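You operate a simulated robot arm through the tools that you are given. There is no shell and no other tool. Be economical: measure what you need, move in short steps, check, and stop when the job is done.

You run a simulated robot arm. Do the job below in one go: nothing can be reset, and whatever is moved stays where it is left.

JOB
Sieve a scoop of lumpy salt into the rinse bench's yellow cup.
Fine: rest the small sieve on the cup, one full red scoop from the brown tub, scoop back; shake it all through and put the sieve back. Set down upright: red scoop, small sieve.

The check looks at the end state, three seconds after you hand in, the way a careful person would. Anything else that was tipped, shoved, dropped, spilled or broken makes it a failure.

ROBOT AND FRAMES
A 7-joint arm with a two-finger parallel gripper, fixed in place. Base frame: the origin is at the foot of the arm, x ahead of it, y to its left, z up. Readings come in cm, degrees, newtons and seconds.
With the tool pointing down near the work surface it reaches from about 34 to 74 cm from the base axis. Its first joint turns from -115.0 to 115.0 degrees. Payload 3.91 kg.
The tool frame sits at the grasp point between the pads (the TCP): z along the fingers, y along the line on which they close. The tips reach 3 cm beyond it. Largest opening 11 cm; finger width 2, thickness 1; the body of the gripper, 4.8 by 11.2 cm, starts 5.5 cm behind the TCP.
Orientation is told as [roll, pitch, yaw] about the base's x, y, z axes, in that order, counted from this pose: with the fingers straight down and closing along the base's y, the tool's x points along the base's -x, its y along +y and its z along -z.

CONTROLS
- The arm moves only by the tool play_rows. Its argument "moves" is a list of rows, each a list of 7 numbers: the shift along the tool's x, y, z in units of 40 mm (1.0 is 40 mm), then the turn, a rotation vector about the tool's x, y, z in units of 8 degrees (1.0 is 8 degrees), then the closure in counts, from 0 (fully open) to 255 (shut). In form: [[x, y, z, ax, ay, az, grip], ...]. A call has 1 to 10 rows; each row shifts and turns the commanded pose from where the row before left it, along the tool's axes as they then stand. A call with a number of a shift or a turn outside -1 to 1 is refused whole. A row lasts 0.2 s, in which the tool goes at most 5 cm and 8.6 degrees; a call with a longer step from one row to the next is refused whole, and so is a gripper value outside its range. Where a pose cannot be reached the arm comes as near as it can. A force on the tool above 40 N (or 10 N above the force at the start of the call, whichever is more), or a blocked arm, ends the call early, and 0.2 s more pass. Each finger travels about 10.8 cm/s and halts on what it meets, pressing with about 42 N; the grip force reading is that of the motor and also rises with nothing between the fingers. The clock runs only during rows and for 0.2 s after the last one: add rows that do not move to give the fingers time. The reply holds the time, the measured pose of the TCP, the force on the tool along the base axes, the opening and the grip force, in the units named above and with some noise, with the torque about the TCP (base axes, N m) and any sound that the robot's microphone picked up.
- Cameras (640 x 400 px; columns grow to the right, rows downward): "scene" is fixed at [4.56, 63.9, 167.82]; the picture's right is [-0.95, -0.32, 0.00], its down [-0.18, 0.54, -0.82] and it looks along [0.26, -0.78, -0.57] (base axes); focal length 366 px, centre (320, 200). "wrist" rides on the gripper at [7.2, 1.7, -10.3] in the tool frame; the picture's right is [-0.23, 0.97, 0.00], its down [-0.76, -0.18, -0.62] and it looks along [-0.61, -0.14, 0.78] (tool axes); focal length 222 px, centre (320, 200). There is no depth. A picture from a camera that has moved, and an enlarged one, comes with that camera's place and axes in the base frame and with its lens. The place of the scene camera against the robot may be out by one fixed shift of up to 1.8 cm in any direction.
- capture(camera): a new picture of that camera. No time passes.
- move_column(by): slides the trunk up (or, below 0, down) by that many cm; the arm rides with it, the base frame stays. It gives what a move gives, with no picture.
- enlarge(camera, box): a new picture of the part [left, top, right, bottom] of that camera's present view, enlarged. No time passes.
- job_done(): hands the job in; it is judged then, once.

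Work in short steps. Places have to be worked out from the pictures, the camera data and where the tool is seen: move nearer, look again, correct. Check each grasp and each placing, and mend what went wrong. You have 120 turns and 64 pictures in all, those below and enlarged ones among them. Open the gripper and draw the arm clear of the work before you hand the job in, unless the task says otherwise; then end with one line.

The tools are called as a command line: name --pt "numbers of a row" for each row, then --argument value for the rest, lists and objects as JSON in quotes. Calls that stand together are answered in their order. play_rows: Moves the arm, as the interface text tells. Its arguments: {"type":"object","properties":{"moves":{"type":"array","items":{"type":"array","items":{"type":"number"}}}},"required":["moves"]} The other tools are called the same way: move_column (by) slides the trunk up or down; capture (camera) takes a picture; enlarge (camera, box) takes an enlarged picture of a part of a camera's view; job_done () hands the job in.

At the start:

```text
time_s: 0.0
eef_pos: [47.06, -2.16, 131.45]
tool_rot: [0.0, 0.0, 0.0]
force: [0.6, 0.7, -0.1]
wrist_torque: [0.01, 0.01, -0.01]
gripper_width: 11.01
gripper_force: 0.0
trunk travel left (down, up): [-85.0, 14.0]
```

scene: 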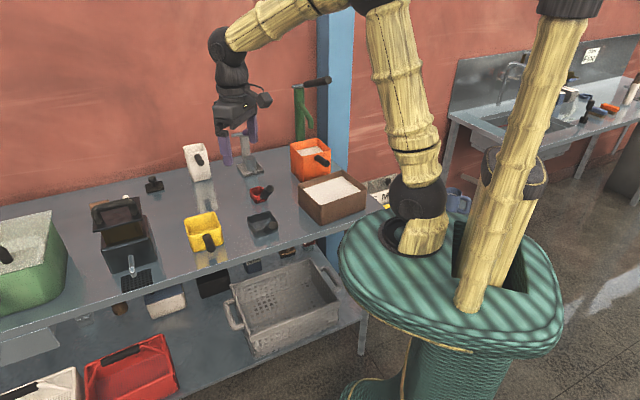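
wrist: 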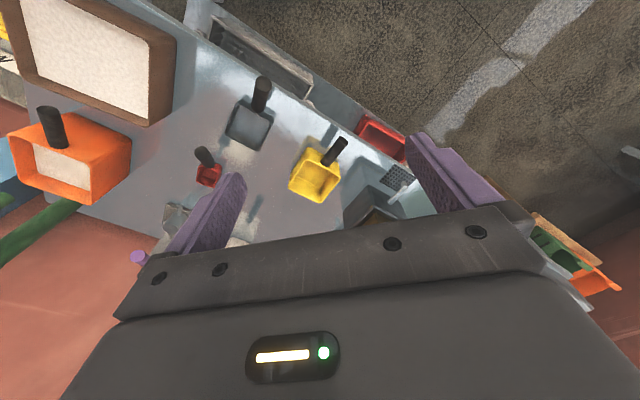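

I start by looking closer at the work table and at the bench with the sink.

enlarge --camera "scene" --box '[60, 120, 380, 320]'

enlarge --camera "scene" --box '[420, 30, 640, 230]'

```text
2.00 times, centred on (220, 220) of scene
camera zoom: at [4.56, 63.9, 167.82], right [-0.95, -0.32, 0.0], down [-0.18, 0.54, -0.82], along [0.26, -0.78, -0.57], focal length 732 px, centre (520, 160)
```

zoom: 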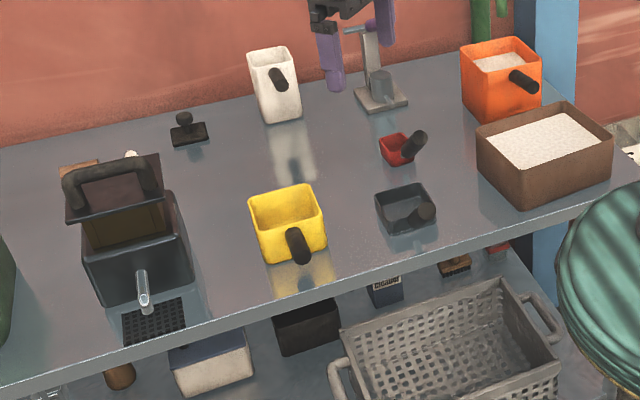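

```text
2.00 times, centred on (530, 130) of scene
camera zoom: at [4.56, 63.9, 167.82], right [-0.95, -0.32, 0.0], down [-0.18, 0.54, -0.82], along [0.26, -0.78, -0.57], focal length 732 px, centre (-100, 340)
```

zoom: 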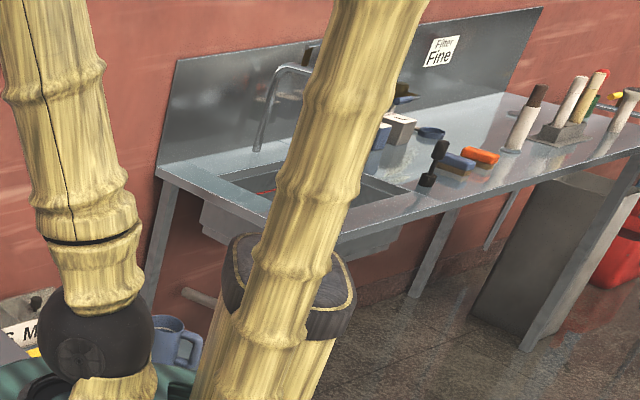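

The sink bench is far out of the arm's reach, so the table in front of me is the likely bench. I enlarge the tools there to tell the sieve from the scoops, and I read the sign.

enlarge --camera "wrist" --box '[150, 60, 420, 230]'

enlarge --camera "scene" --box '[220, 130, 400, 245]'

enlarge --camera "scene" --box '[80, 180, 260, 300]'

```text
2.35 times, centred on (285, 145) of wrist
camera zoom: at [39.79, -0.48, 141.74], right [0.23, 0.97, 0.0], down [0.76, -0.18, 0.62], along [0.61, -0.14, -0.78], focal length 523 px, centre (402, 329)
```

zoom: 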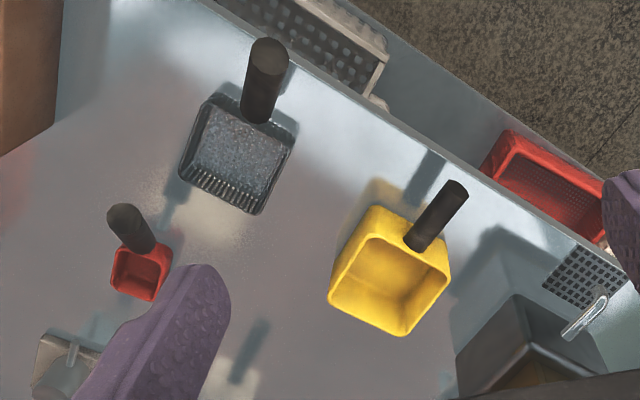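

```text
3.48 times, centred on (310, 188) of scene
camera zoom: at [4.56, 63.9, 167.82], right [-0.95, -0.32, 0.0], down [-0.18, 0.54, -0.82], along [0.26, -0.78, -0.57], focal length 1272 px, centre (355, 244)
```

zoom: 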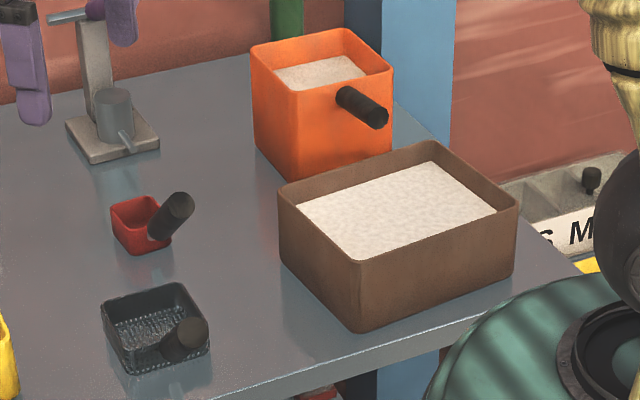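

```text
3.33 times, centred on (170, 240) of scene
camera zoom: at [4.56, 63.9, 167.82], right [-0.95, -0.32, 0.0], down [-0.18, 0.54, -0.82], along [0.26, -0.78, -0.57], focal length 1219 px, centre (820, 67)
```

zoom: 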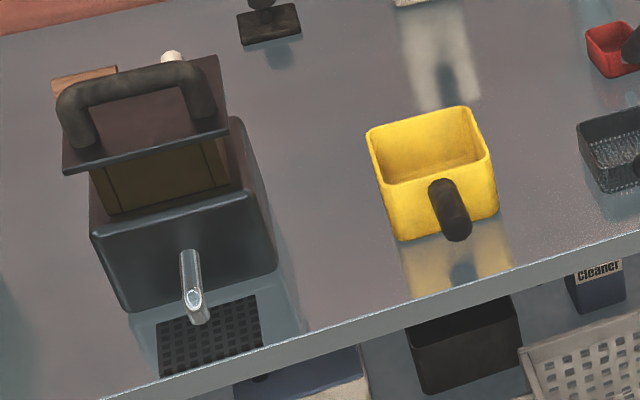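

There is something yellow, plus a sign, on another surface to my right (roughly x 25, y -55), hidden from the scene camera by the arm. I swing the arm clockwise about the base at this height to look there.

play_rows --pt "0.043 -1 0 0 0 0.61 0" --pt "0.043 -1 0 0 0 0.61 0" --pt "0.043 -1 0 0 0 0.61 0" --pt "0.043 -1 0 0 0 0.61 0" --pt "0.043 -1 0 0 0 0.61 0" --pt "0.043 -1 0 0 0 0.61 0" --pt "0.043 -1 0 0 0 0.61 0"

capture --camera "wrist"

```text
time_s: 1.6
eef_pos: [38.99, -28.48, 131.36]
tool_rot: [0.1, 0.0, -34.2]
force: [-0.1, 0.7, -0.2]
wrist_torque: [-0.01, 0.01, -0.02]
gripper_width: 11.02
gripper_force: 0.1
trunk travel left (down, up): [-85.0, 14.0]
```

```text
56 pictures are left
camera wrist: at [33.85, -23.14, 141.69], right [0.74, 0.68, 0.0], down [0.53, -0.58, 0.62], along [0.42, -0.46, -0.78], focal length 222 px, centre (320, 200)
```

wrist: 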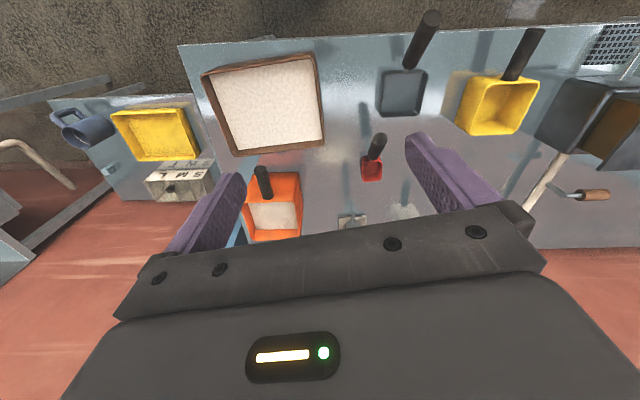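

enlarge --camera "wrist" --box '[0, 60, 240, 240]'

capture --camera "scene"

```text
2.22 times, centred on (120, 150) of wrist
camera zoom: at [33.85, -23.14, 141.69], right [0.74, 0.68, 0.0], down [0.53, -0.58, 0.62], along [0.42, -0.46, -0.78], focal length 494 px, centre (764, 311)
```

zoom: 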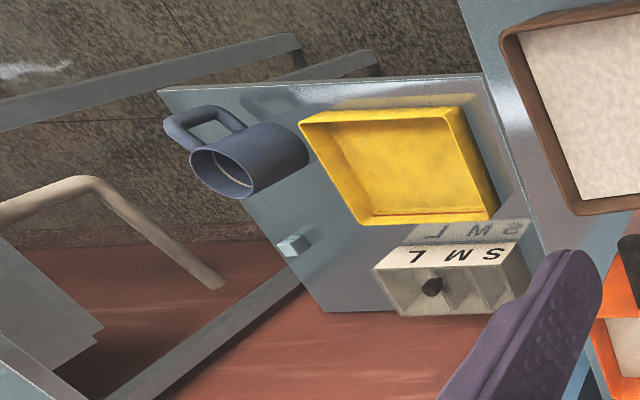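

```text
54 pictures are left
```

scene: 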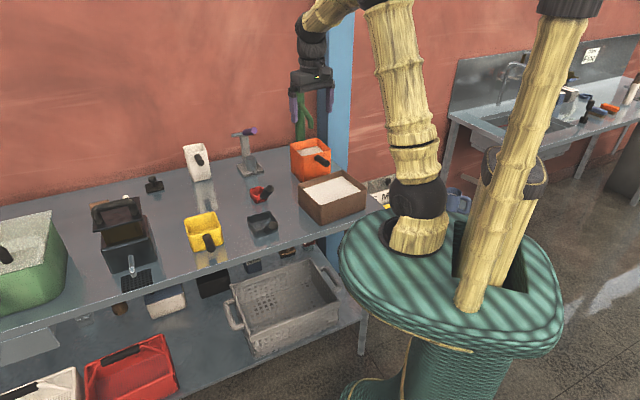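

The small side table only holds a yellow tray, a mug and an S/M/L box. The only yellow cup within reach is the one with a handle on the main table, so that is the target. I lower the arm to measure the sieve, scoop, cup and tub more exactly.

play_rows --pt "0 0.4 1 0 0 0 0" --pt "0 0.4 1 0 0 0 0" --pt "0 0.4 1 0 0 0 0" --pt "0 0.3 0.8 0 0 0 0"

capture --camera "wrist"

```text
time_s: 2.6
eef_pos: [42.37, -23.46, 116.12]
tool_rot: [0.0, -0.1, -34.3]
force: [0.2, -0.6, 0.4]
wrist_torque: [-0.01, 0.03, -0.01]
gripper_width: 11.04
gripper_force: 0.0
trunk travel left (down, up): [-85.0, 14.0]
```

```text
53 pictures are left
camera wrist: at [37.33, -18.02, 126.58], right [0.73, 0.68, 0.0], down [0.53, -0.57, 0.62], along [0.42, -0.46, -0.78], focal length 222 px, centre (320, 200)
```

wrist: 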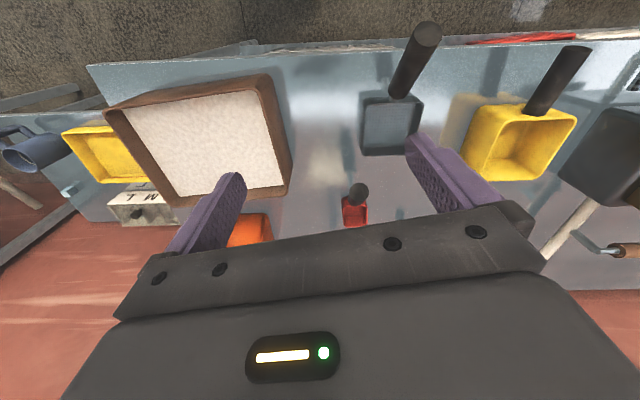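

Next I enlarge the sieve, cup and scoop for pixel measurements.

enlarge --camera "wrist" --box '[320, 10, 600, 185]'

enlarge --camera "scene" --box '[170, 160, 380, 290]'

```text
2.29 times, centred on (460, 98) of wrist
camera zoom: at [37.33, -18.02, 126.58], right [0.73, 0.68, 0.0], down [0.53, -0.57, 0.62], along [0.42, -0.46, -0.78], focal length 508 px, centre (0, 434)
```

zoom: 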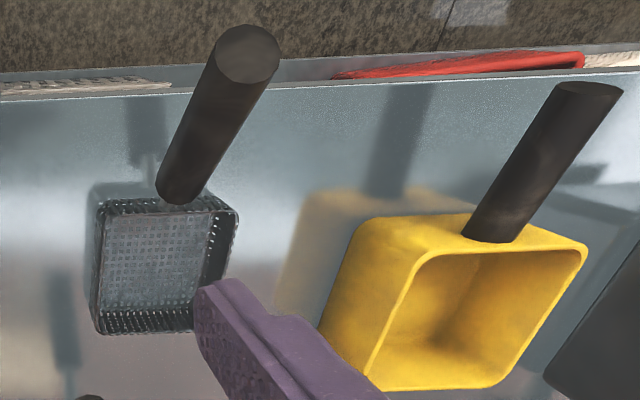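

```text
3.05 times, centred on (275, 225) of scene
camera zoom: at [4.56, 63.9, 167.82], right [-0.95, -0.32, 0.0], down [-0.18, 0.54, -0.82], along [0.26, -0.78, -0.57], focal length 1115 px, centre (457, 124)
```

zoom: 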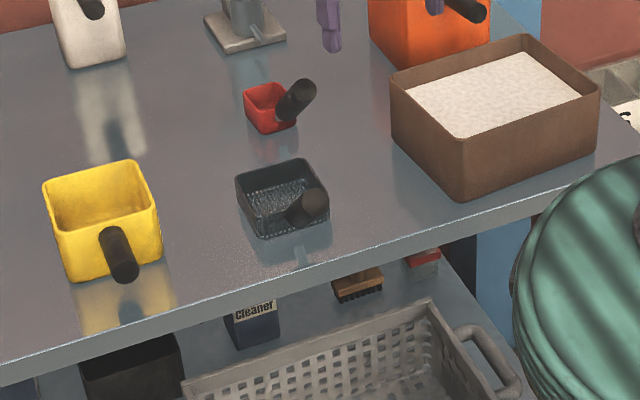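

Rough estimates: sieve near (53,-20), its handle tip near (45,-12,100), red scoop near (61,-35), cup near (67,-9), tub near (34,-40). The tools sit about 45° to the base, so I yaw to -45 and go closer for a better view.

play_rows --pt "-0.73 0.34 0.66 0 0 0 0" --pt "-0.73 0.34 0.66 0 0 0 0" --pt "-0.73 0.34 0.66 0 0 0 0" --pt "0 0 0 0 0 0.7 0" --pt "0 0 0 0 0 0.65 0"

capture --camera "wrist"

```text
time_s: 3.8
eef_pos: [51.94, -25.14, 108.39]
tool_rot: [0.0, -0.1, -45.0]
force: [0.8, -0.5, 0.4]
wrist_torque: [0.01, 0.0, 0.0]
gripper_width: 11.0
gripper_force: 0.0
trunk travel left (down, up): [-85.0, 14.0]
```

```text
50 pictures are left
camera wrist: at [48.06, -18.88, 118.62], right [0.85, 0.53, 0.0], down [0.41, -0.66, 0.62], along [0.33, -0.53, -0.78], focal length 222 px, centre (320, 200)
```

wrist: 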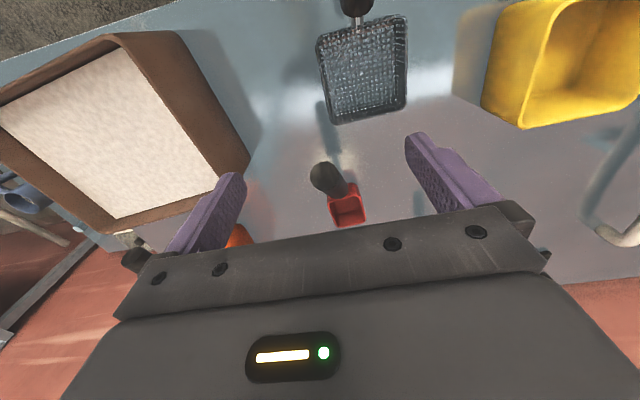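

The sieve is seen nearly from above, square and turned about 45°. I need the table height, so I close the fingers and go down gently on a bare patch near (62,-22).

play_rows --pt "-0.42 0.77 0 0 0 0 255" --pt "-0.42 0.77 0 0 0 0 255" --pt "-0.42 0.77 0 0 0 0 255" --pt "0 0 0.7 0 0 0 255" --pt "0 0 0.7 0 0 0 255" --pt "0 0 0.6 0 0 0 255"

capture --camera "wrist"

capture --camera "scene"

```text
time_s: 5.2
eef_pos: [61.89, -22.02, 100.06]
tool_rot: [0.0, 0.0, -44.9]
force: [-0.5, 0.1, -0.3]
wrist_torque: [-0.01, 0.03, -0.05]
gripper_width: 0.0
gripper_force: 37.1
trunk travel left (down, up): [-85.0, 14.0]
```

```text
49 pictures are left
camera wrist: at [57.95, -15.87, 110.48], right [0.85, 0.53, 0.0], down [0.41, -0.66, 0.62], along [0.33, -0.53, -0.78], focal length 222 px, centre (320, 200)
```

wrist: 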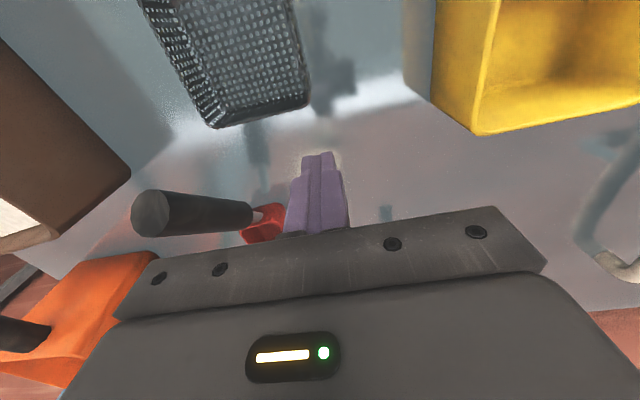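

```text
48 pictures are left
```

scene: 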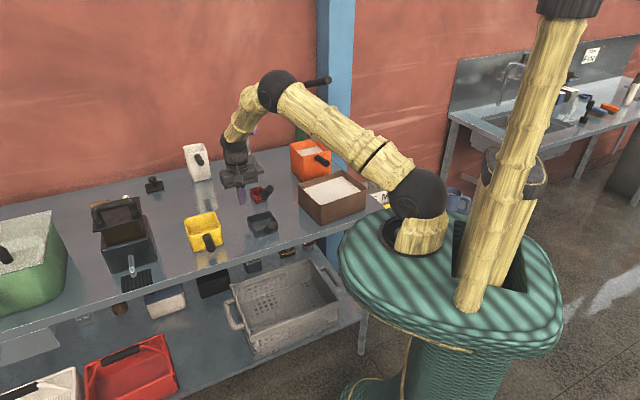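

Triangulation gives sieve rim z≈93.3, cup rim z≈96.7, red handle tip≈(54.3,-28,101.7). I continue down to touch the table.

play_rows --pt "0 0 0.6 0 0 0 255" --pt "0 0 0.6 0 0 0 255" --pt "0 0 0.1 0 0 0 255" --pt "0 0 0.1 0 0 0 255" --pt "0 0 0.1 0 0 0 255" --pt "0 0 0.1 0 0 0 255" --pt "0 0 0.1 0 0 0 255" --pt "0 0 0.1 0 0 0 255" --pt "0 0 0.1 0 0 0 255" --pt "0 0 0.1 0 0 0 255"

```text
time_s: 7.5
eef_pos: [61.95, -22.21, 92.99]
tool_rot: [0.2, -0.5, -44.9]
force: [-11.8, 3.7, 20.9]
wrist_torque: [0.22, 0.5, 0.04]
gripper_width: 0.0
gripper_force: 37.2
trunk travel left (down, up): [-85.0, 14.0]
stopped in row 10: the force on the tool passed its limit at 43 N (the readings are from after the stop); the commanded pose is now the measured one
```

Contact at TCP z 93.0, so the table top is at z 90.0. I lift, open and back off so that the camera looks at the sieve handle and the cup.

play_rows --pt "0 0 -0.9 0 0 0 255" --pt "0 0 -0.9 0 0 0 255" --pt "0 0 -0.9 0 0 0 255" --pt "0 0 -0.9 0 0 0 0" --pt "0.95 0.1 0 0 0 0 0" --pt "0.95 0.1 0 0 0 0 0" --pt "0.95 0.1 0 0 0 0 0" --pt "0.95 0.1 0 0 0 0 0" --pt "0.95 0.1 0 0 0 0 0" --pt "0.95 0.1 0 0 0 0 0"

capture --camera "wrist"

```text
time_s: 9.7
eef_pos: [47.57, -4.25, 107.11]
tool_rot: [0.1, -0.4, -44.9]
force: [-0.9, 0.1, 0.1]
wrist_torque: [0.02, -0.02, -0.03]
gripper_width: 11.01
gripper_force: 0.0
trunk travel left (down, up): [-85.0, 14.0]
```

```text
47 pictures are left
camera wrist: at [43.5, 2.05, 117.4], right [0.85, 0.53, 0.01], down [0.41, -0.66, 0.63], along [0.34, -0.53, -0.78], focal length 222 px, centre (320, 200)
```

wrist: 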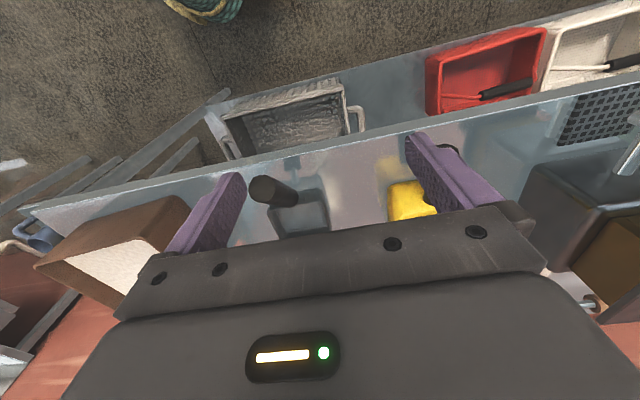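

The sieve handle runs from about (51,-16.2,92.5) up to (45.7,-11.4,99.6), at 45°. I place the open gripper above it and look.

play_rows --pt "-0.73 -0.78 0 0 0 0 0" --pt "-0.73 -0.78 0 0 0 0 0" --pt "0 0 0.5 0 0 0 0" --pt "0 0 0 0 0 0 0"

capture --camera "wrist"

```text
time_s: 10.7
eef_pos: [47.41, -13.0, 104.9]
tool_rot: [0.2, -0.5, -44.8]
force: [-1.0, 0.6, -0.4]
wrist_torque: [-0.01, 0.02, 0.01]
gripper_width: 11.02
gripper_force: 0.0
trunk travel left (down, up): [-85.0, 14.0]
```

```text
46 pictures are left
camera wrist: at [43.35, -6.7, 115.27], right [0.85, 0.53, 0.01], down [0.41, -0.66, 0.63], along [0.34, -0.53, -0.78], focal length 222 px, centre (320, 200)
```

wrist: 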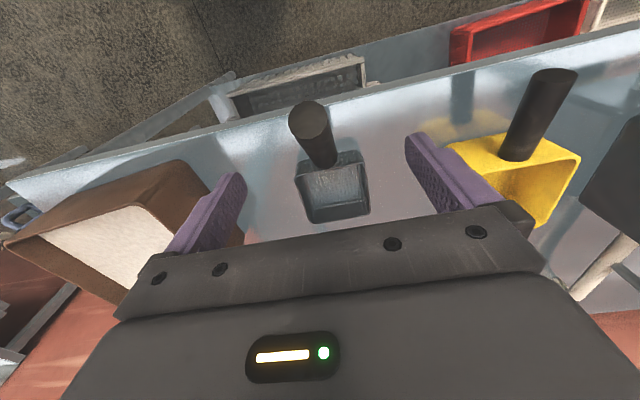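

The handle is centred between the fingers. I descend to z≈97.8 and close.

play_rows --pt "0 0 0.6 0 0 0 0" --pt "0 0 0.6 0 0 0 0" --pt "0 0 0.57 0 0 0 0" --pt "0 0 0 0 0 0 100" --pt "0 0 0 0 0 0 180" --pt "0 0 0 0 0 0 255" --pt "0 0 0 0 0 0 255"

capture --camera "wrist"

```text
time_s: 12.3
eef_pos: [47.36, -12.97, 97.74]
tool_rot: [0.2, -0.5, -45.0]
force: [-1.2, -0.5, 1.4]
wrist_torque: [-0.26, 0.15, -0.14]
gripper_width: 2.75
gripper_force: 42.2
trunk travel left (down, up): [-85.0, 14.0]
```

```text
45 pictures are left
camera wrist: at [43.36, -6.64, 108.15], right [0.85, 0.53, 0.01], down [0.41, -0.66, 0.63], along [0.34, -0.53, -0.78], focal length 222 px, centre (320, 200)
```

wrist: 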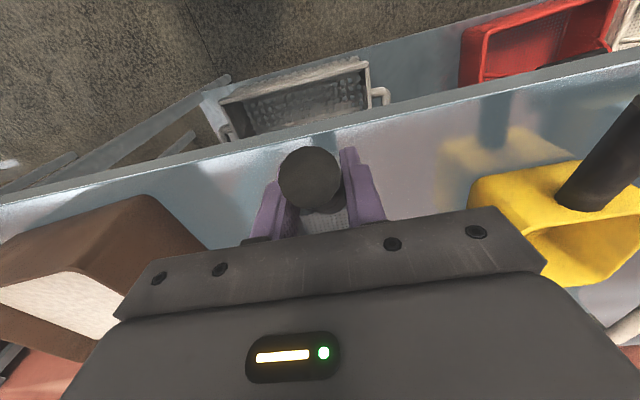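

Gripped at 2.75 cm. I lift the sieve straight up and check.

play_rows --pt "0 0 -0.5 0 0 0 255" --pt "0 0 -0.7 0 0 0 255" --pt "0 0 -0.9 0 0 0 255" --pt "0 0 -0.9 0 0 0 255" --pt "0 0 0 0 0 0 255"

capture --camera "wrist"

enlarge --camera "scene" --box '[170, 130, 350, 260]'

```text
time_s: 13.5
eef_pos: [47.52, -12.87, 109.86]
tool_rot: [0.1, -0.4, -44.9]
force: [0.0, 0.1, -2.4]
wrist_torque: [0.09, 0.13, 0.0]
gripper_width: 2.76
gripper_force: 42.4
trunk travel left (down, up): [-85.0, 14.0]
```

```text
44 pictures are left
camera wrist: at [43.52, -6.53, 120.12], right [0.85, 0.53, 0.0], down [0.41, -0.66, 0.63], along [0.34, -0.53, -0.78], focal length 222 px, centre (320, 200)
```

wrist: 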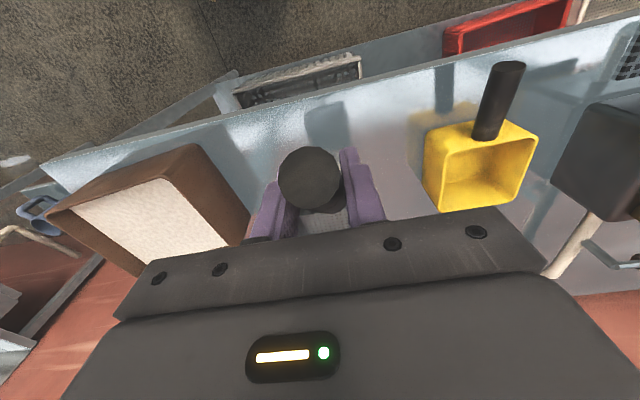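

```text
3.08 times, centred on (260, 195) of scene
camera zoom: at [4.56, 63.9, 167.82], right [-0.95, -0.32, 0.0], down [-0.18, 0.54, -0.82], along [0.26, -0.78, -0.57], focal length 1126 px, centre (505, 215)
```

zoom: 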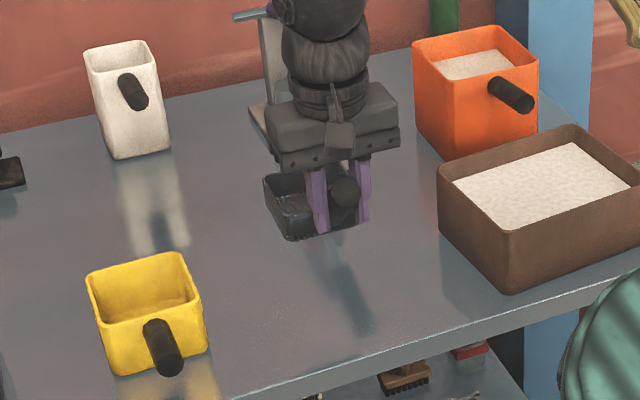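

Lifted and level. I enlarge the cup in the wrist view to find its rim precisely.

enlarge --camera "wrist" --box '[400, 50, 560, 220]'

```text
2.35 times, centred on (480, 135) of wrist
camera zoom: at [43.52, -6.53, 120.12], right [0.85, 0.53, 0.0], down [0.41, -0.66, 0.63], along [0.34, -0.53, -0.78], focal length 523 px, centre (-56, 353)
```

zoom: 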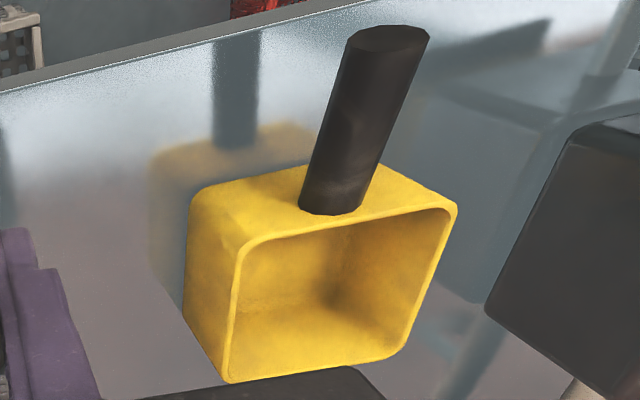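

The cup rim is about 9.6 cm square outside, centred near (69.4,-8.75), axis about 45°. The sieve seems only about 8 cm wide, so I check its true size and shape.

enlarge --camera "scene" --box '[235, 170, 285, 205]'

enlarge --camera "scene" --box '[190, 205, 240, 255]'

```text
11.43 times, centred on (260, 188) of scene
camera zoom: at [4.56, 63.9, 167.82], right [-0.95, -0.32, 0.0], down [-0.18, 0.54, -0.82], along [0.26, -0.78, -0.57], focal length 4180 px, centre (1006, 343)
```

zoom: 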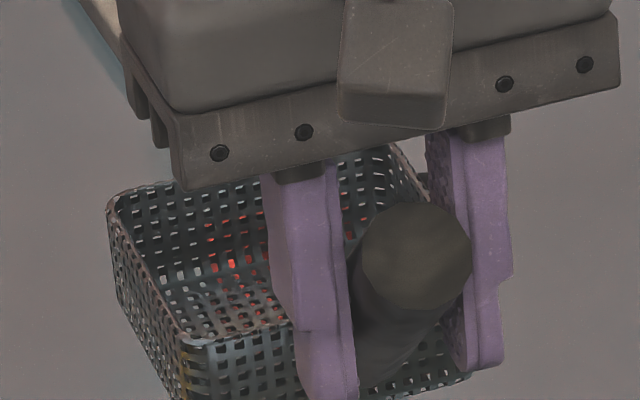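

```text
8.00 times, centred on (215, 230) of scene
camera zoom: at [4.56, 63.9, 167.82], right [-0.95, -0.32, 0.0], down [-0.18, 0.54, -0.82], along [0.26, -0.78, -0.57], focal length 2926 px, centre (1160, -40)
```

zoom: 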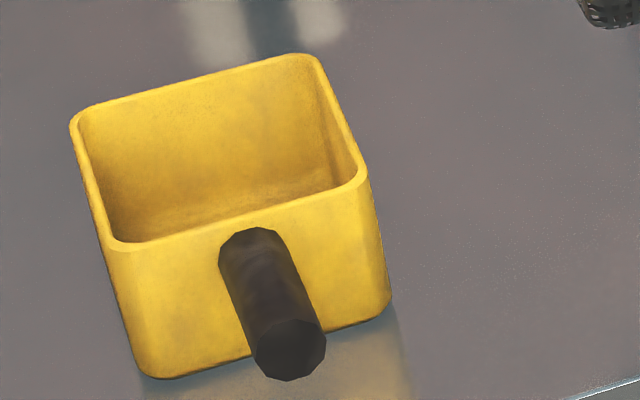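

The sieve is about 8 cm while this cup's opening is about 9 cm, and the job says the *rinse bench's* yellow cup. I have not yet seen the area to my left, so I swing that way, with the sieve held, to look before deciding.

play_rows --pt "0.53 0.84 -0.3 0 0 -0.58 255" --pt "0.53 0.84 -0.3 0 0 -0.58 255" --pt "0.53 0.84 -0.3 0 0 -0.58 255" --pt "0.53 0.84 -0.3 0 0 -0.58 255" --pt "0.53 0.84 -0.3 0 0 -0.58 255" --pt "0.53 0.84 -0.3 0 0 -0.58 255" --pt "0.53 0.84 -0.3 0 0 -0.58 255" --pt "0.53 0.84 -0.3 0 0 -0.58 255" --pt "0.53 0.84 -0.3 0 0 -0.58 255" --pt "0.53 0.84 -0.3 0 0 -0.58 255"

capture --camera "wrist"

```text
time_s: 15.7
eef_pos: [41.55, 25.32, 121.83]
tool_rot: [-0.3, -0.5, 1.5]
force: [-0.4, -0.1, -2.6]
wrist_torque: [0.01, 0.17, 0.0]
gripper_width: 2.71
gripper_force: 42.1
trunk travel left (down, up): [-85.0, 14.0]
```

```text
39 pictures are left
camera wrist: at [34.14, 26.82, 132.2], right [0.2, 0.98, 0.0], down [0.76, -0.15, 0.63], along [0.62, -0.13, -0.78], focal length 222 px, centre (320, 200)
```

wrist: 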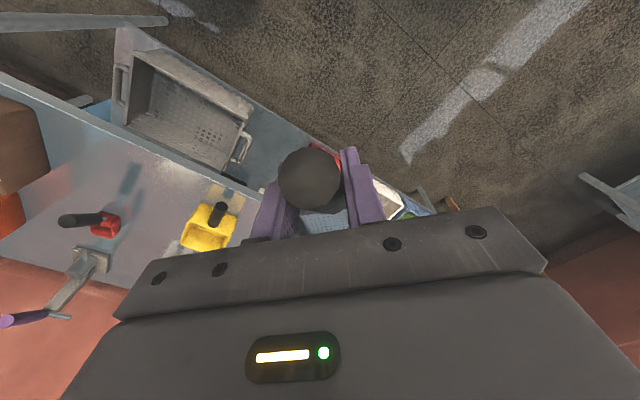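

Another bench shows at the right edge of the picture. I swing on to see it.

play_rows --pt "0.53 0.84 0 0 0 -0.58 255" --pt "0.53 0.84 0 0 0 -0.58 255" --pt "0.53 0.84 0 0 0 -0.58 255" --pt "0.53 0.84 0 0 0 -0.58 255" --pt "0.53 0.84 0 0 0 -0.58 255" --pt "0.53 0.84 0 0 0 -0.58 255" --pt "0.53 0.84 0 0 0 -0.58 255" --pt "0.53 0.84 0 0 0 -0.58 255" --pt "0.53 0.84 0 0 0 -0.58 255" --pt "0.53 0.84 0 0 0 -0.58 255"

capture --camera "wrist"

```text
time_s: 17.9
eef_pos: [10.18, 47.67, 121.0]
tool_rot: [-0.5, -0.1, 47.9]
force: [-0.8, -0.1, -2.1]
wrist_torque: [-0.16, 0.08, 0.01]
gripper_width: 2.72
gripper_force: 41.9
trunk travel left (down, up): [-85.0, 14.0]
```

```text
38 pictures are left
camera wrist: at [3.93, 43.52, 131.41], right [-0.57, 0.82, -0.01], down [0.64, 0.45, 0.63], along [0.52, 0.35, -0.78], focal length 222 px, centre (320, 200)
```

wrist: 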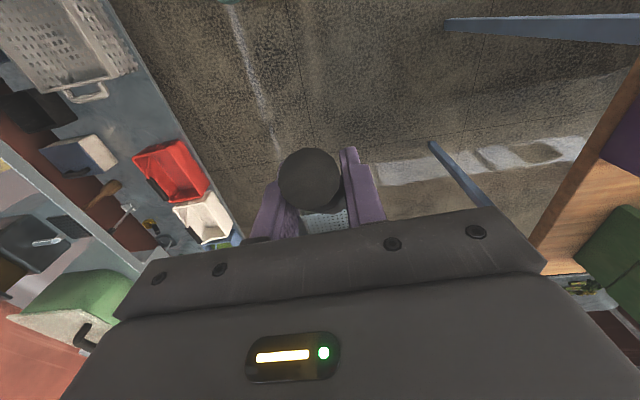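

There is another wooden bench on the far left. I turn the tool further in place to see what is on it.

play_rows --pt "0 0 0 0 0 -0.9 255" --pt "0 0 0 0 0 -0.9 255" --pt "0 0 0 0 0 -0.9 255" --pt "0 0 0 0 0 -0.9 255" --pt "0 0 0 0 0 -0.9 255" --pt "0 0 0 0 0 -0.9 255" --pt "0 0 0 0 0 -0.9 255"

capture --camera "wrist"

```text
time_s: 19.5
eef_pos: [10.26, 47.8, 121.31]
tool_rot: [-0.3, 0.3, 98.5]
force: [-0.4, 0.9, -1.9]
wrist_torque: [-0.18, -0.04, 0.01]
gripper_width: 2.74
gripper_force: 42.0
trunk travel left (down, up): [-85.0, 14.0]
```

```text
37 pictures are left
camera wrist: at [9.48, 40.38, 131.73], right [-1.0, 0.08, -0.01], down [0.06, 0.78, 0.62], along [0.06, 0.62, -0.78], focal length 222 px, centre (320, 200)
```

wrist: 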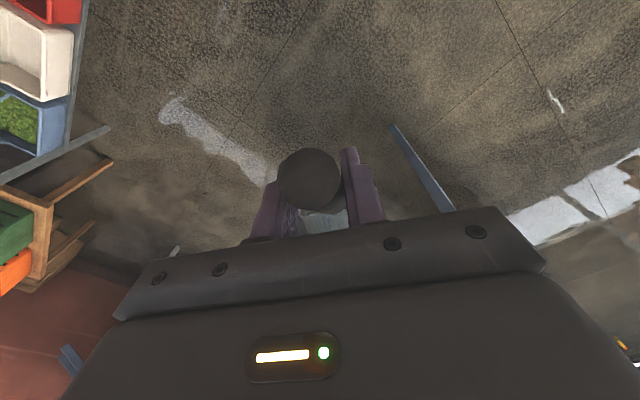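

Nothing else lies within reach on the left, so the handled yellow cup on the table is the right one. I swing back with the sieve. It will rest on the cup diagonally (turned 45° to it), since it is smaller than the mouth when squared up.

play_rows --pt "0 0 0 0 0 0.9 255" --pt "0 0 0 0 0 0.9 255" --pt "0 0 0 0 0 0.9 255" --pt "0 0 0 0 0 0.9 255" --pt "0 0 0 0 0 0.9 255" --pt "0 0 0 0 0 0.9 255" --pt "0 0 0 0 0 0.9 255"

play_rows --pt "-0.46 -0.88 0 0 0 0.58 255" --pt "-0.46 -0.88 0 0 0 0.58 255" --pt "-0.46 -0.88 0 0 0 0.58 255" --pt "-0.46 -0.88 0 0 0 0.58 255" --pt "-0.46 -0.88 0 0 0 0.58 255" --pt "-0.46 -0.88 0 0 0 0.58 255" --pt "-0.46 -0.88 0 0 0 0.58 255" --pt "-0.46 -0.88 0 0 0 0.58 255" --pt "-0.46 -0.88 0 0 0 0.58 255" --pt "-0.46 -0.88 0 0 0 0.58 255"

```text
time_s: 21.1
eef_pos: [10.18, 47.79, 121.45]
tool_rot: [-0.5, -0.2, 47.7]
force: [-0.4, -0.1, -1.4]
wrist_torque: [-0.11, 0.11, 0.03]
gripper_width: 2.76
gripper_force: 42.0
trunk travel left (down, up): [-85.0, 14.0]
```

```text
time_s: 23.3
eef_pos: [42.05, 25.27, 121.46]
tool_rot: [-0.2, -0.4, 1.5]
force: [-0.2, 0.1, -2.7]
wrist_torque: [0.02, 0.17, -0.04]
gripper_width: 2.75
gripper_force: 42.1
trunk travel left (down, up): [-85.0, 14.0]
```

play_rows --pt "-0.24 -0.944 0 0 0 0.19 255" --pt "-0.24 -0.944 0 0 0 0 255" --pt "-0.24 -0.944 0 0 0 0 255" --pt "-0.24 -0.944 0 0 0 0 255" --pt "-0.24 -0.944 0 0 0 0 255" --pt "-0.24 -0.944 0 0 0 0 255" --pt "-0.24 -0.944 0 0 0 0 255" --pt "-0.24 -0.944 0 0 0 0 255" --pt "-0.24 -0.944 0 0 0 0 255" --pt "0 0 0 0 0 0 255"

capture --camera "wrist"

enlarge --camera "scene" --box '[170, 130, 330, 260]'

```text
time_s: 25.5
eef_pos: [50.42, -8.57, 121.88]
tool_rot: [-0.2, -0.5, 0.0]
force: [-0.5, 0.6, -3.2]
wrist_torque: [0.02, 0.17, -0.01]
gripper_width: 2.75
gripper_force: 43.1
trunk travel left (down, up): [-85.0, 14.0]
```

```text
36 pictures are left
camera wrist: at [43.12, -6.99, 132.27], right [0.23, 0.97, 0.0], down [0.76, -0.18, 0.63], along [0.61, -0.14, -0.78], focal length 222 px, centre (320, 200)
```

wrist: 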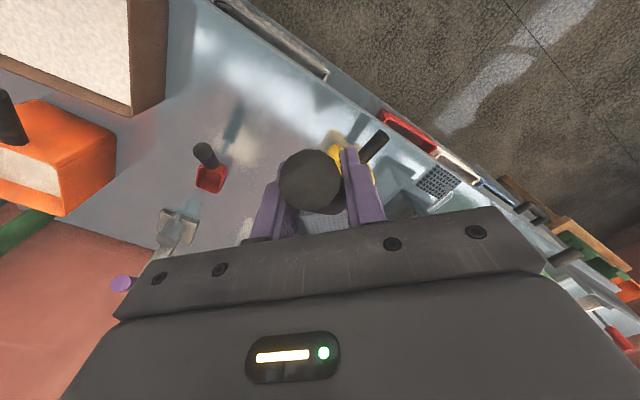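

```text
3.08 times, centred on (250, 195) of scene
camera zoom: at [4.56, 63.9, 167.82], right [-0.95, -0.32, 0.0], down [-0.18, 0.54, -0.82], along [0.26, -0.78, -0.57], focal length 1126 px, centre (535, 215)
```

zoom: 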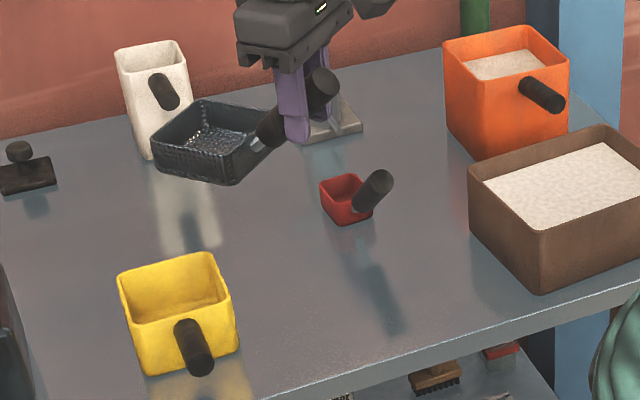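

The sieve is held level. I move it over the cup and lower it to about 2.5 cm above the rim, then look.

play_rows --pt "-0.76 -0.02 0.3 0 0 0 255" --pt "-0.76 -0.02 0.6 0 0 0 255" --pt "-0.76 0 0.8 0 0 0 255" --pt "0 0 0.9 0 0 0 255" --pt "0 0 0.9 0 0 0 255" --pt "0 0 0.2 0 0 0 255" --pt "0 0 0 0 0 0 255"

enlarge --camera "scene" --box '[165, 180, 265, 260]'

capture --camera "wrist"

```text
time_s: 27.1
eef_pos: [59.96, -8.84, 106.94]
tool_rot: [-0.1, -0.4, -0.2]
force: [0.1, -0.1, -1.5]
wrist_torque: [0.0, 0.21, -0.01]
gripper_width: 2.73
gripper_force: 42.2
trunk travel left (down, up): [-85.0, 14.0]
```

```text
5.00 times, centred on (215, 220) of scene
camera zoom: at [4.56, 63.9, 167.82], right [-0.95, -0.32, 0.0], down [-0.18, 0.54, -0.82], along [0.26, -0.78, -0.57], focal length 1829 px, centre (845, 100)
```

zoom: 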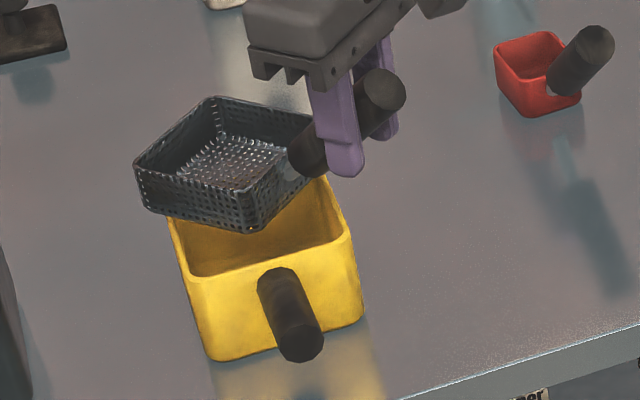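

```text
33 pictures are left
camera wrist: at [52.6, -7.09, 117.23], right [0.23, 0.97, 0.0], down [0.76, -0.18, 0.63], along [0.61, -0.14, -0.78], focal length 222 px, centre (320, 200)
```

wrist: 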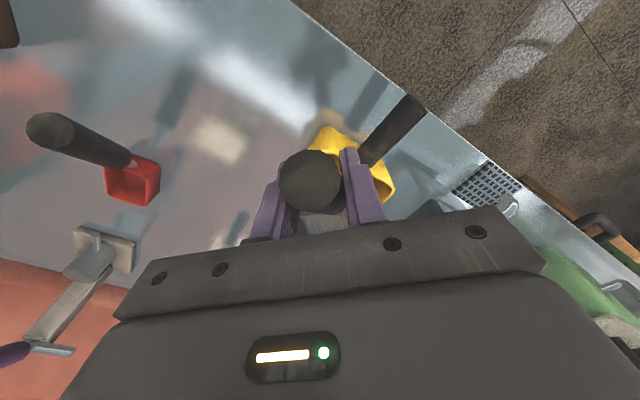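

Comparing sieve and cup in the scene view, the sieve is about 0.5 cm too far in +x and a little in +y. I correct that and lower it onto the rim.

play_rows --pt "0.11 -0.06 0 0 0 0 255" --pt "0 0 0.3 0 0 0 255" --pt "0 0 0.2 0 0 0 255" --pt "0 0 0.05 0 0 0 255" --pt "0 0 0.04 0 0 0 255" --pt "0 0 0 0 0 0 255"

enlarge --camera "scene" --box '[165, 180, 265, 260]'

```text
time_s: 28.5
eef_pos: [59.43, -9.12, 104.82]
tool_rot: [-0.3, -0.7, 0.1]
force: [0.5, 1.5, 8.1]
wrist_torque: [-0.35, -0.81, 0.08]
gripper_width: 2.75
gripper_force: 41.9
trunk travel left (down, up): [-85.0, 14.0]
```

```text
5.00 times, centred on (215, 220) of scene
camera zoom: at [4.56, 63.9, 167.82], right [-0.95, -0.32, 0.0], down [-0.18, 0.54, -0.82], along [0.26, -0.78, -0.57], focal length 1829 px, centre (845, 100)
```

zoom: 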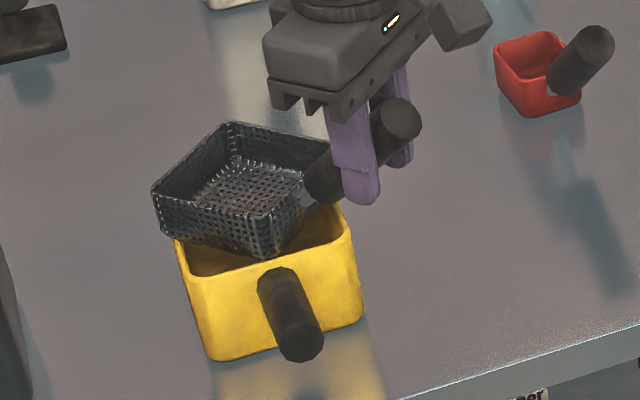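

Contact is felt at rim height 97.1. I zoom in to see how the corners sit on the rim.

enlarge --camera "scene" --box '[190, 200, 240, 240]'

```text
10.00 times, centred on (215, 220) of scene
camera zoom: at [4.56, 63.9, 167.82], right [-0.95, -0.32, 0.0], down [-0.18, 0.54, -0.82], along [0.26, -0.78, -0.57], focal length 3658 px, centre (1370, 0)
```

zoom: 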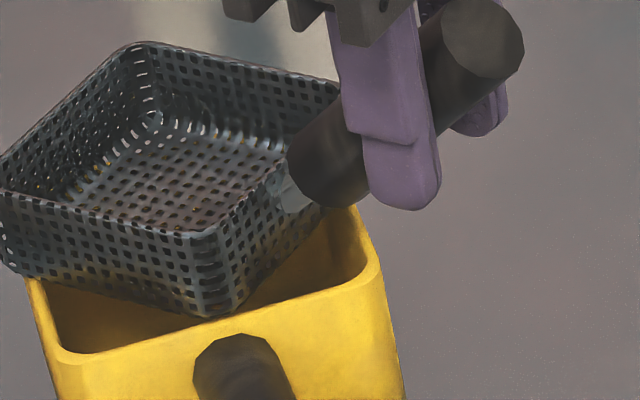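

The front corner only just touches the inner edge, so the sieve sits about 0.85 cm too far back. I lift slightly, shift by (-0.6,+0.6) and lower again.

play_rows --pt "0 0 -0.25 0 0 0 255" --pt "0.15 0.15 0 0 0 0 255" --pt "0 0 0 0 0 0 255" --pt "0 0 0.15 0 0 0 255" --pt "0 0 0.05 0 0 0 255" --pt "0 0 0.03 0 0 0 255" --pt "0 0 0 0 0 0 255"

enlarge --camera "scene" --box '[190, 200, 240, 240]'

```text
time_s: 30.1
eef_pos: [58.76, -8.44, 104.88]
tool_rot: [-0.1, -0.4, -0.1]
force: [-0.8, 0.4, 1.7]
wrist_torque: [-0.2, -0.4, -0.08]
gripper_width: 2.72
gripper_force: 41.6
trunk travel left (down, up): [-85.0, 14.0]
```

```text
10.00 times, centred on (215, 220) of scene
camera zoom: at [4.56, 63.9, 167.82], right [-0.95, -0.32, 0.0], down [-0.18, 0.54, -0.82], along [0.26, -0.78, -0.57], focal length 3658 px, centre (1370, 0)
```

zoom: 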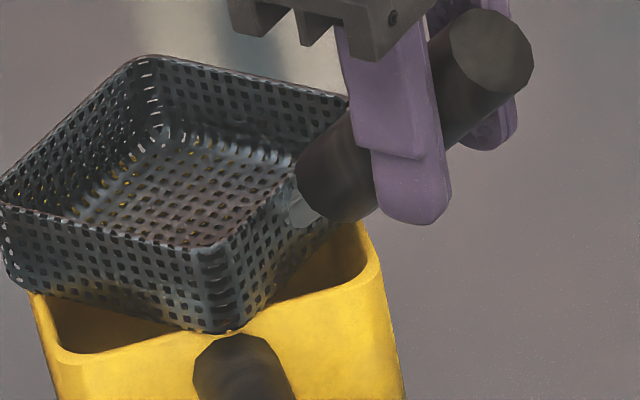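

Better, but still about 0.45 cm too far back and slightly left in the picture. One more small correction.

play_rows --pt "0 0 -0.25 0 0 0 255" --pt "0.12 0.06 0 0 0 0 255" --pt "0 0 0 0 0 0 255" --pt "0 0 0.15 0 0 0 255" --pt "0 0 0.05 0 0 0 255" --pt "0 0 0.04 0 0 0 255" --pt "0 0 0 0 0 0 255"

enlarge --camera "scene" --box '[190, 200, 240, 240]'

```text
time_s: 31.7
eef_pos: [58.21, -8.23, 104.92]
tool_rot: [-0.2, -0.6, -0.1]
force: [0.0, 0.4, -1.8]
wrist_torque: [-0.02, 0.03, 0.01]
gripper_width: 2.74
gripper_force: 42.0
trunk travel left (down, up): [-85.0, 14.0]
```

```text
10.00 times, centred on (215, 220) of scene
camera zoom: at [4.56, 63.9, 167.82], right [-0.95, -0.32, 0.0], down [-0.18, 0.54, -0.82], along [0.26, -0.78, -0.57], focal length 3658 px, centre (1370, 0)
```

zoom: 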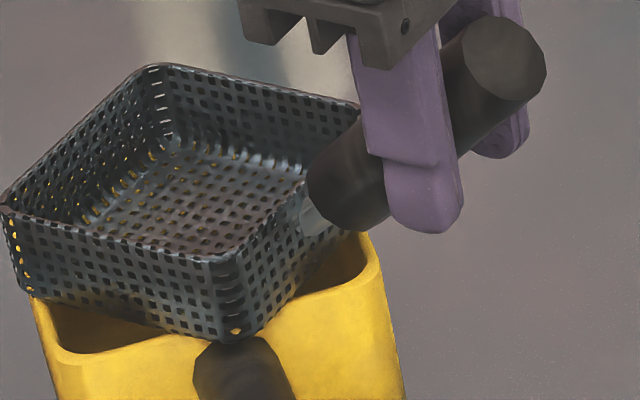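

Now the corners lap well over the rim. I lower the last bit until it carries and release slowly.

play_rows --pt "0 0 0.03 0 0 0 255" --pt "0 0 0.02 0 0 0 255" --pt "0 0 0 0 0 0 255"

play_rows --pt "0 0 0 0 0 0 180" --pt "0 0 0 0 0 0 150" --pt "0 0 0 0 0 0 120" --pt "0 0 0 0 0 0 100"

enlarge --camera "scene" --box '[180, 185, 255, 245]'

```text
time_s: 32.5
eef_pos: [58.16, -8.19, 104.81]
tool_rot: [-0.2, -0.7, -0.1]
force: [1.7, -1.2, 9.0]
wrist_torque: [-0.25, -0.99, -0.14]
gripper_width: 2.75
gripper_force: 42.3
trunk travel left (down, up): [-85.0, 14.0]
```

```text
time_s: 33.5
eef_pos: [58.13, -8.1, 104.67]
tool_rot: [-0.2, -0.5, -0.2]
force: [0.5, -0.2, -0.4]
wrist_torque: [-0.01, -0.03, 0.01]
gripper_width: 6.67
gripper_force: 0.1
trunk travel left (down, up): [-85.0, 14.0]
```

```text
6.67 times, centred on (218, 215) of scene
camera zoom: at [4.56, 63.9, 167.82], right [-0.95, -0.32, 0.0], down [-0.18, 0.54, -0.82], along [0.26, -0.78, -0.57], focal length 2438 px, centre (1003, 100)
```

zoom: 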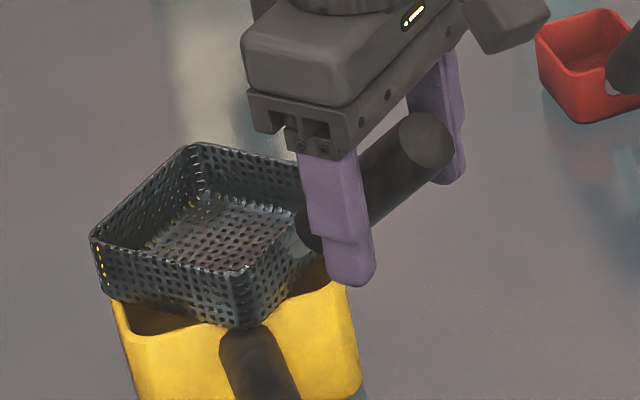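

The sieve rests stably on the cup. I withdraw upward and move over to the red scoop for a look.

play_rows --pt "0 0 -0.6 0 0 0 100" --pt "0 0 -0.9 0 0 0 60" --pt "0 0 -0.7 0 0 0 0" --pt "0.32 -1 0 0 0 0 0" --pt "0.32 -1 0 0 0 0 0" --pt "0.32 -1 0 0 0 0 0" --pt "0.32 -1 0 0 0 0 0"

play_rows --pt "0 0 0 0 0 1 0" --pt "0 0 0 0 0 1 0" --pt "0 0 0 0 0 1 0" --pt "0 0 0 0 0 1 0" --pt "0 0 0 0 0 1 0"

capture --camera "wrist"

```text
time_s: 35.1
eef_pos: [52.89, -24.36, 113.7]
tool_rot: [-0.1, -0.5, -0.1]
force: [-0.6, -0.6, 0.2]
wrist_torque: [0.0, -0.01, 0.01]
gripper_width: 11.04
gripper_force: 0.1
trunk travel left (down, up): [-85.0, 14.0]
```

```text
time_s: 36.3
eef_pos: [52.97, -24.28, 113.5]
tool_rot: [0.2, -0.5, -40.2]
force: [-0.7, 0.0, -0.6]
wrist_torque: [0.0, 0.02, 0.01]
gripper_width: 10.99
gripper_force: 0.0
trunk travel left (down, up): [-85.0, 14.0]
```

```text
27 pictures are left
camera wrist: at [48.48, -18.24, 123.84], right [0.8, 0.6, 0.0], down [0.46, -0.62, 0.63], along [0.38, -0.5, -0.78], focal length 222 px, centre (320, 200)
```

wrist: 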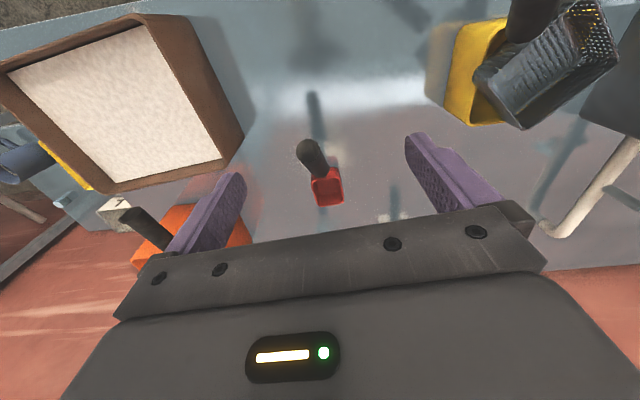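

The sieve looks tilted in this view. I check from the scene camera.

enlarge --camera "scene" --box '[180, 185, 280, 255]'

```text
5.71 times, centred on (230, 220) of scene
camera zoom: at [4.56, 63.9, 167.82], right [-0.95, -0.32, 0.0], down [-0.18, 0.54, -0.82], along [0.26, -0.78, -0.57], focal length 2090 px, centre (834, 86)
```

zoom: 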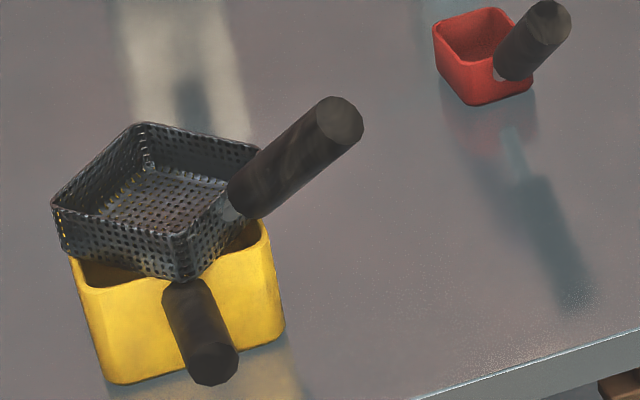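

The sieve is in fact level; the tilt was lens distortion. The red scoop's handle points at azimuth about 142° with its tip near (54.2,-27.9,101.7). I position above it.

play_rows --pt "-0.63 -0.25 0.4 0 0 -0.25 0" --pt "-0.63 -0.25 0.4 0 0 0 0" --pt "0 0 0.6 0 0 0 0" --pt "0 0 0 0 0 0 0"

capture --camera "wrist"

```text
time_s: 37.3
eef_pos: [55.67, -29.07, 108.09]
tool_rot: [0.2, -0.5, -38.2]
force: [-0.2, 0.1, -0.2]
wrist_torque: [0.01, 0.01, -0.04]
gripper_width: 11.0
gripper_force: 0.2
trunk travel left (down, up): [-85.0, 14.0]
```

```text
25 pictures are left
camera wrist: at [50.88, -23.22, 118.44], right [0.78, 0.63, 0.0], down [0.48, -0.61, 0.63], along [0.4, -0.49, -0.78], focal length 222 px, centre (320, 200)
```

wrist: 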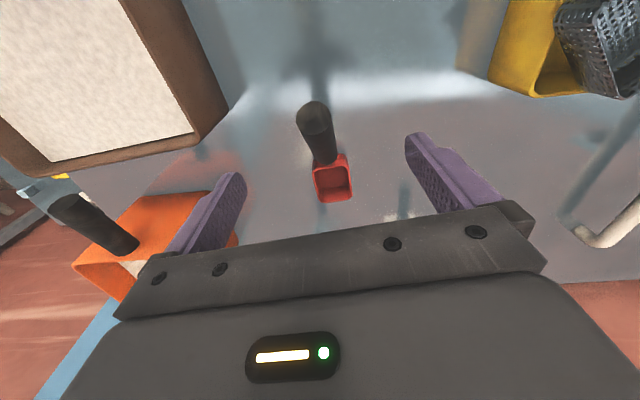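

The handle is centred. I descend to z≈99.8 and close.

play_rows --pt "0 0 0.7 0 0 0 0" --pt "0 0 0.7 0 0 0 0" --pt "0 0 0.67 0 0 0 0" --pt "0 0 0 0 0 0 100" --pt "0 0 0 0 0 0 180" --pt "0 0 0 0 0 0 255" --pt "0 0 0 0 0 0 255"

enlarge --camera "scene" --box '[220, 150, 320, 230]'

```text
time_s: 38.9
eef_pos: [55.74, -29.08, 99.68]
tool_rot: [0.1, -0.5, -38.1]
force: [0.0, -1.0, 1.6]
wrist_torque: [-0.23, 0.03, -0.07]
gripper_width: 2.73
gripper_force: 41.6
trunk travel left (down, up): [-85.0, 14.0]
```

```text
5.00 times, centred on (270, 190) of scene
camera zoom: at [4.56, 63.9, 167.82], right [-0.95, -0.32, 0.0], down [-0.18, 0.54, -0.82], along [0.26, -0.78, -0.57], focal length 1829 px, centre (570, 250)
```

zoom: 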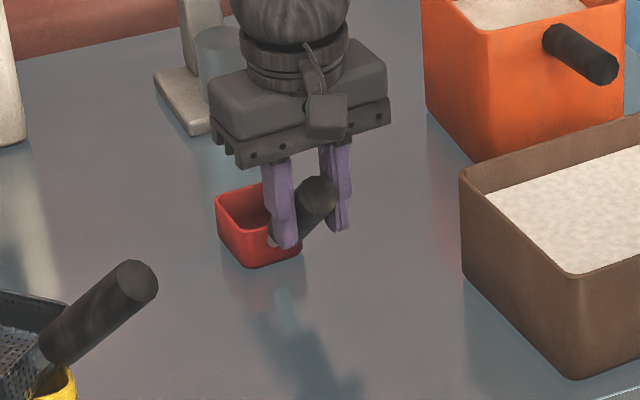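

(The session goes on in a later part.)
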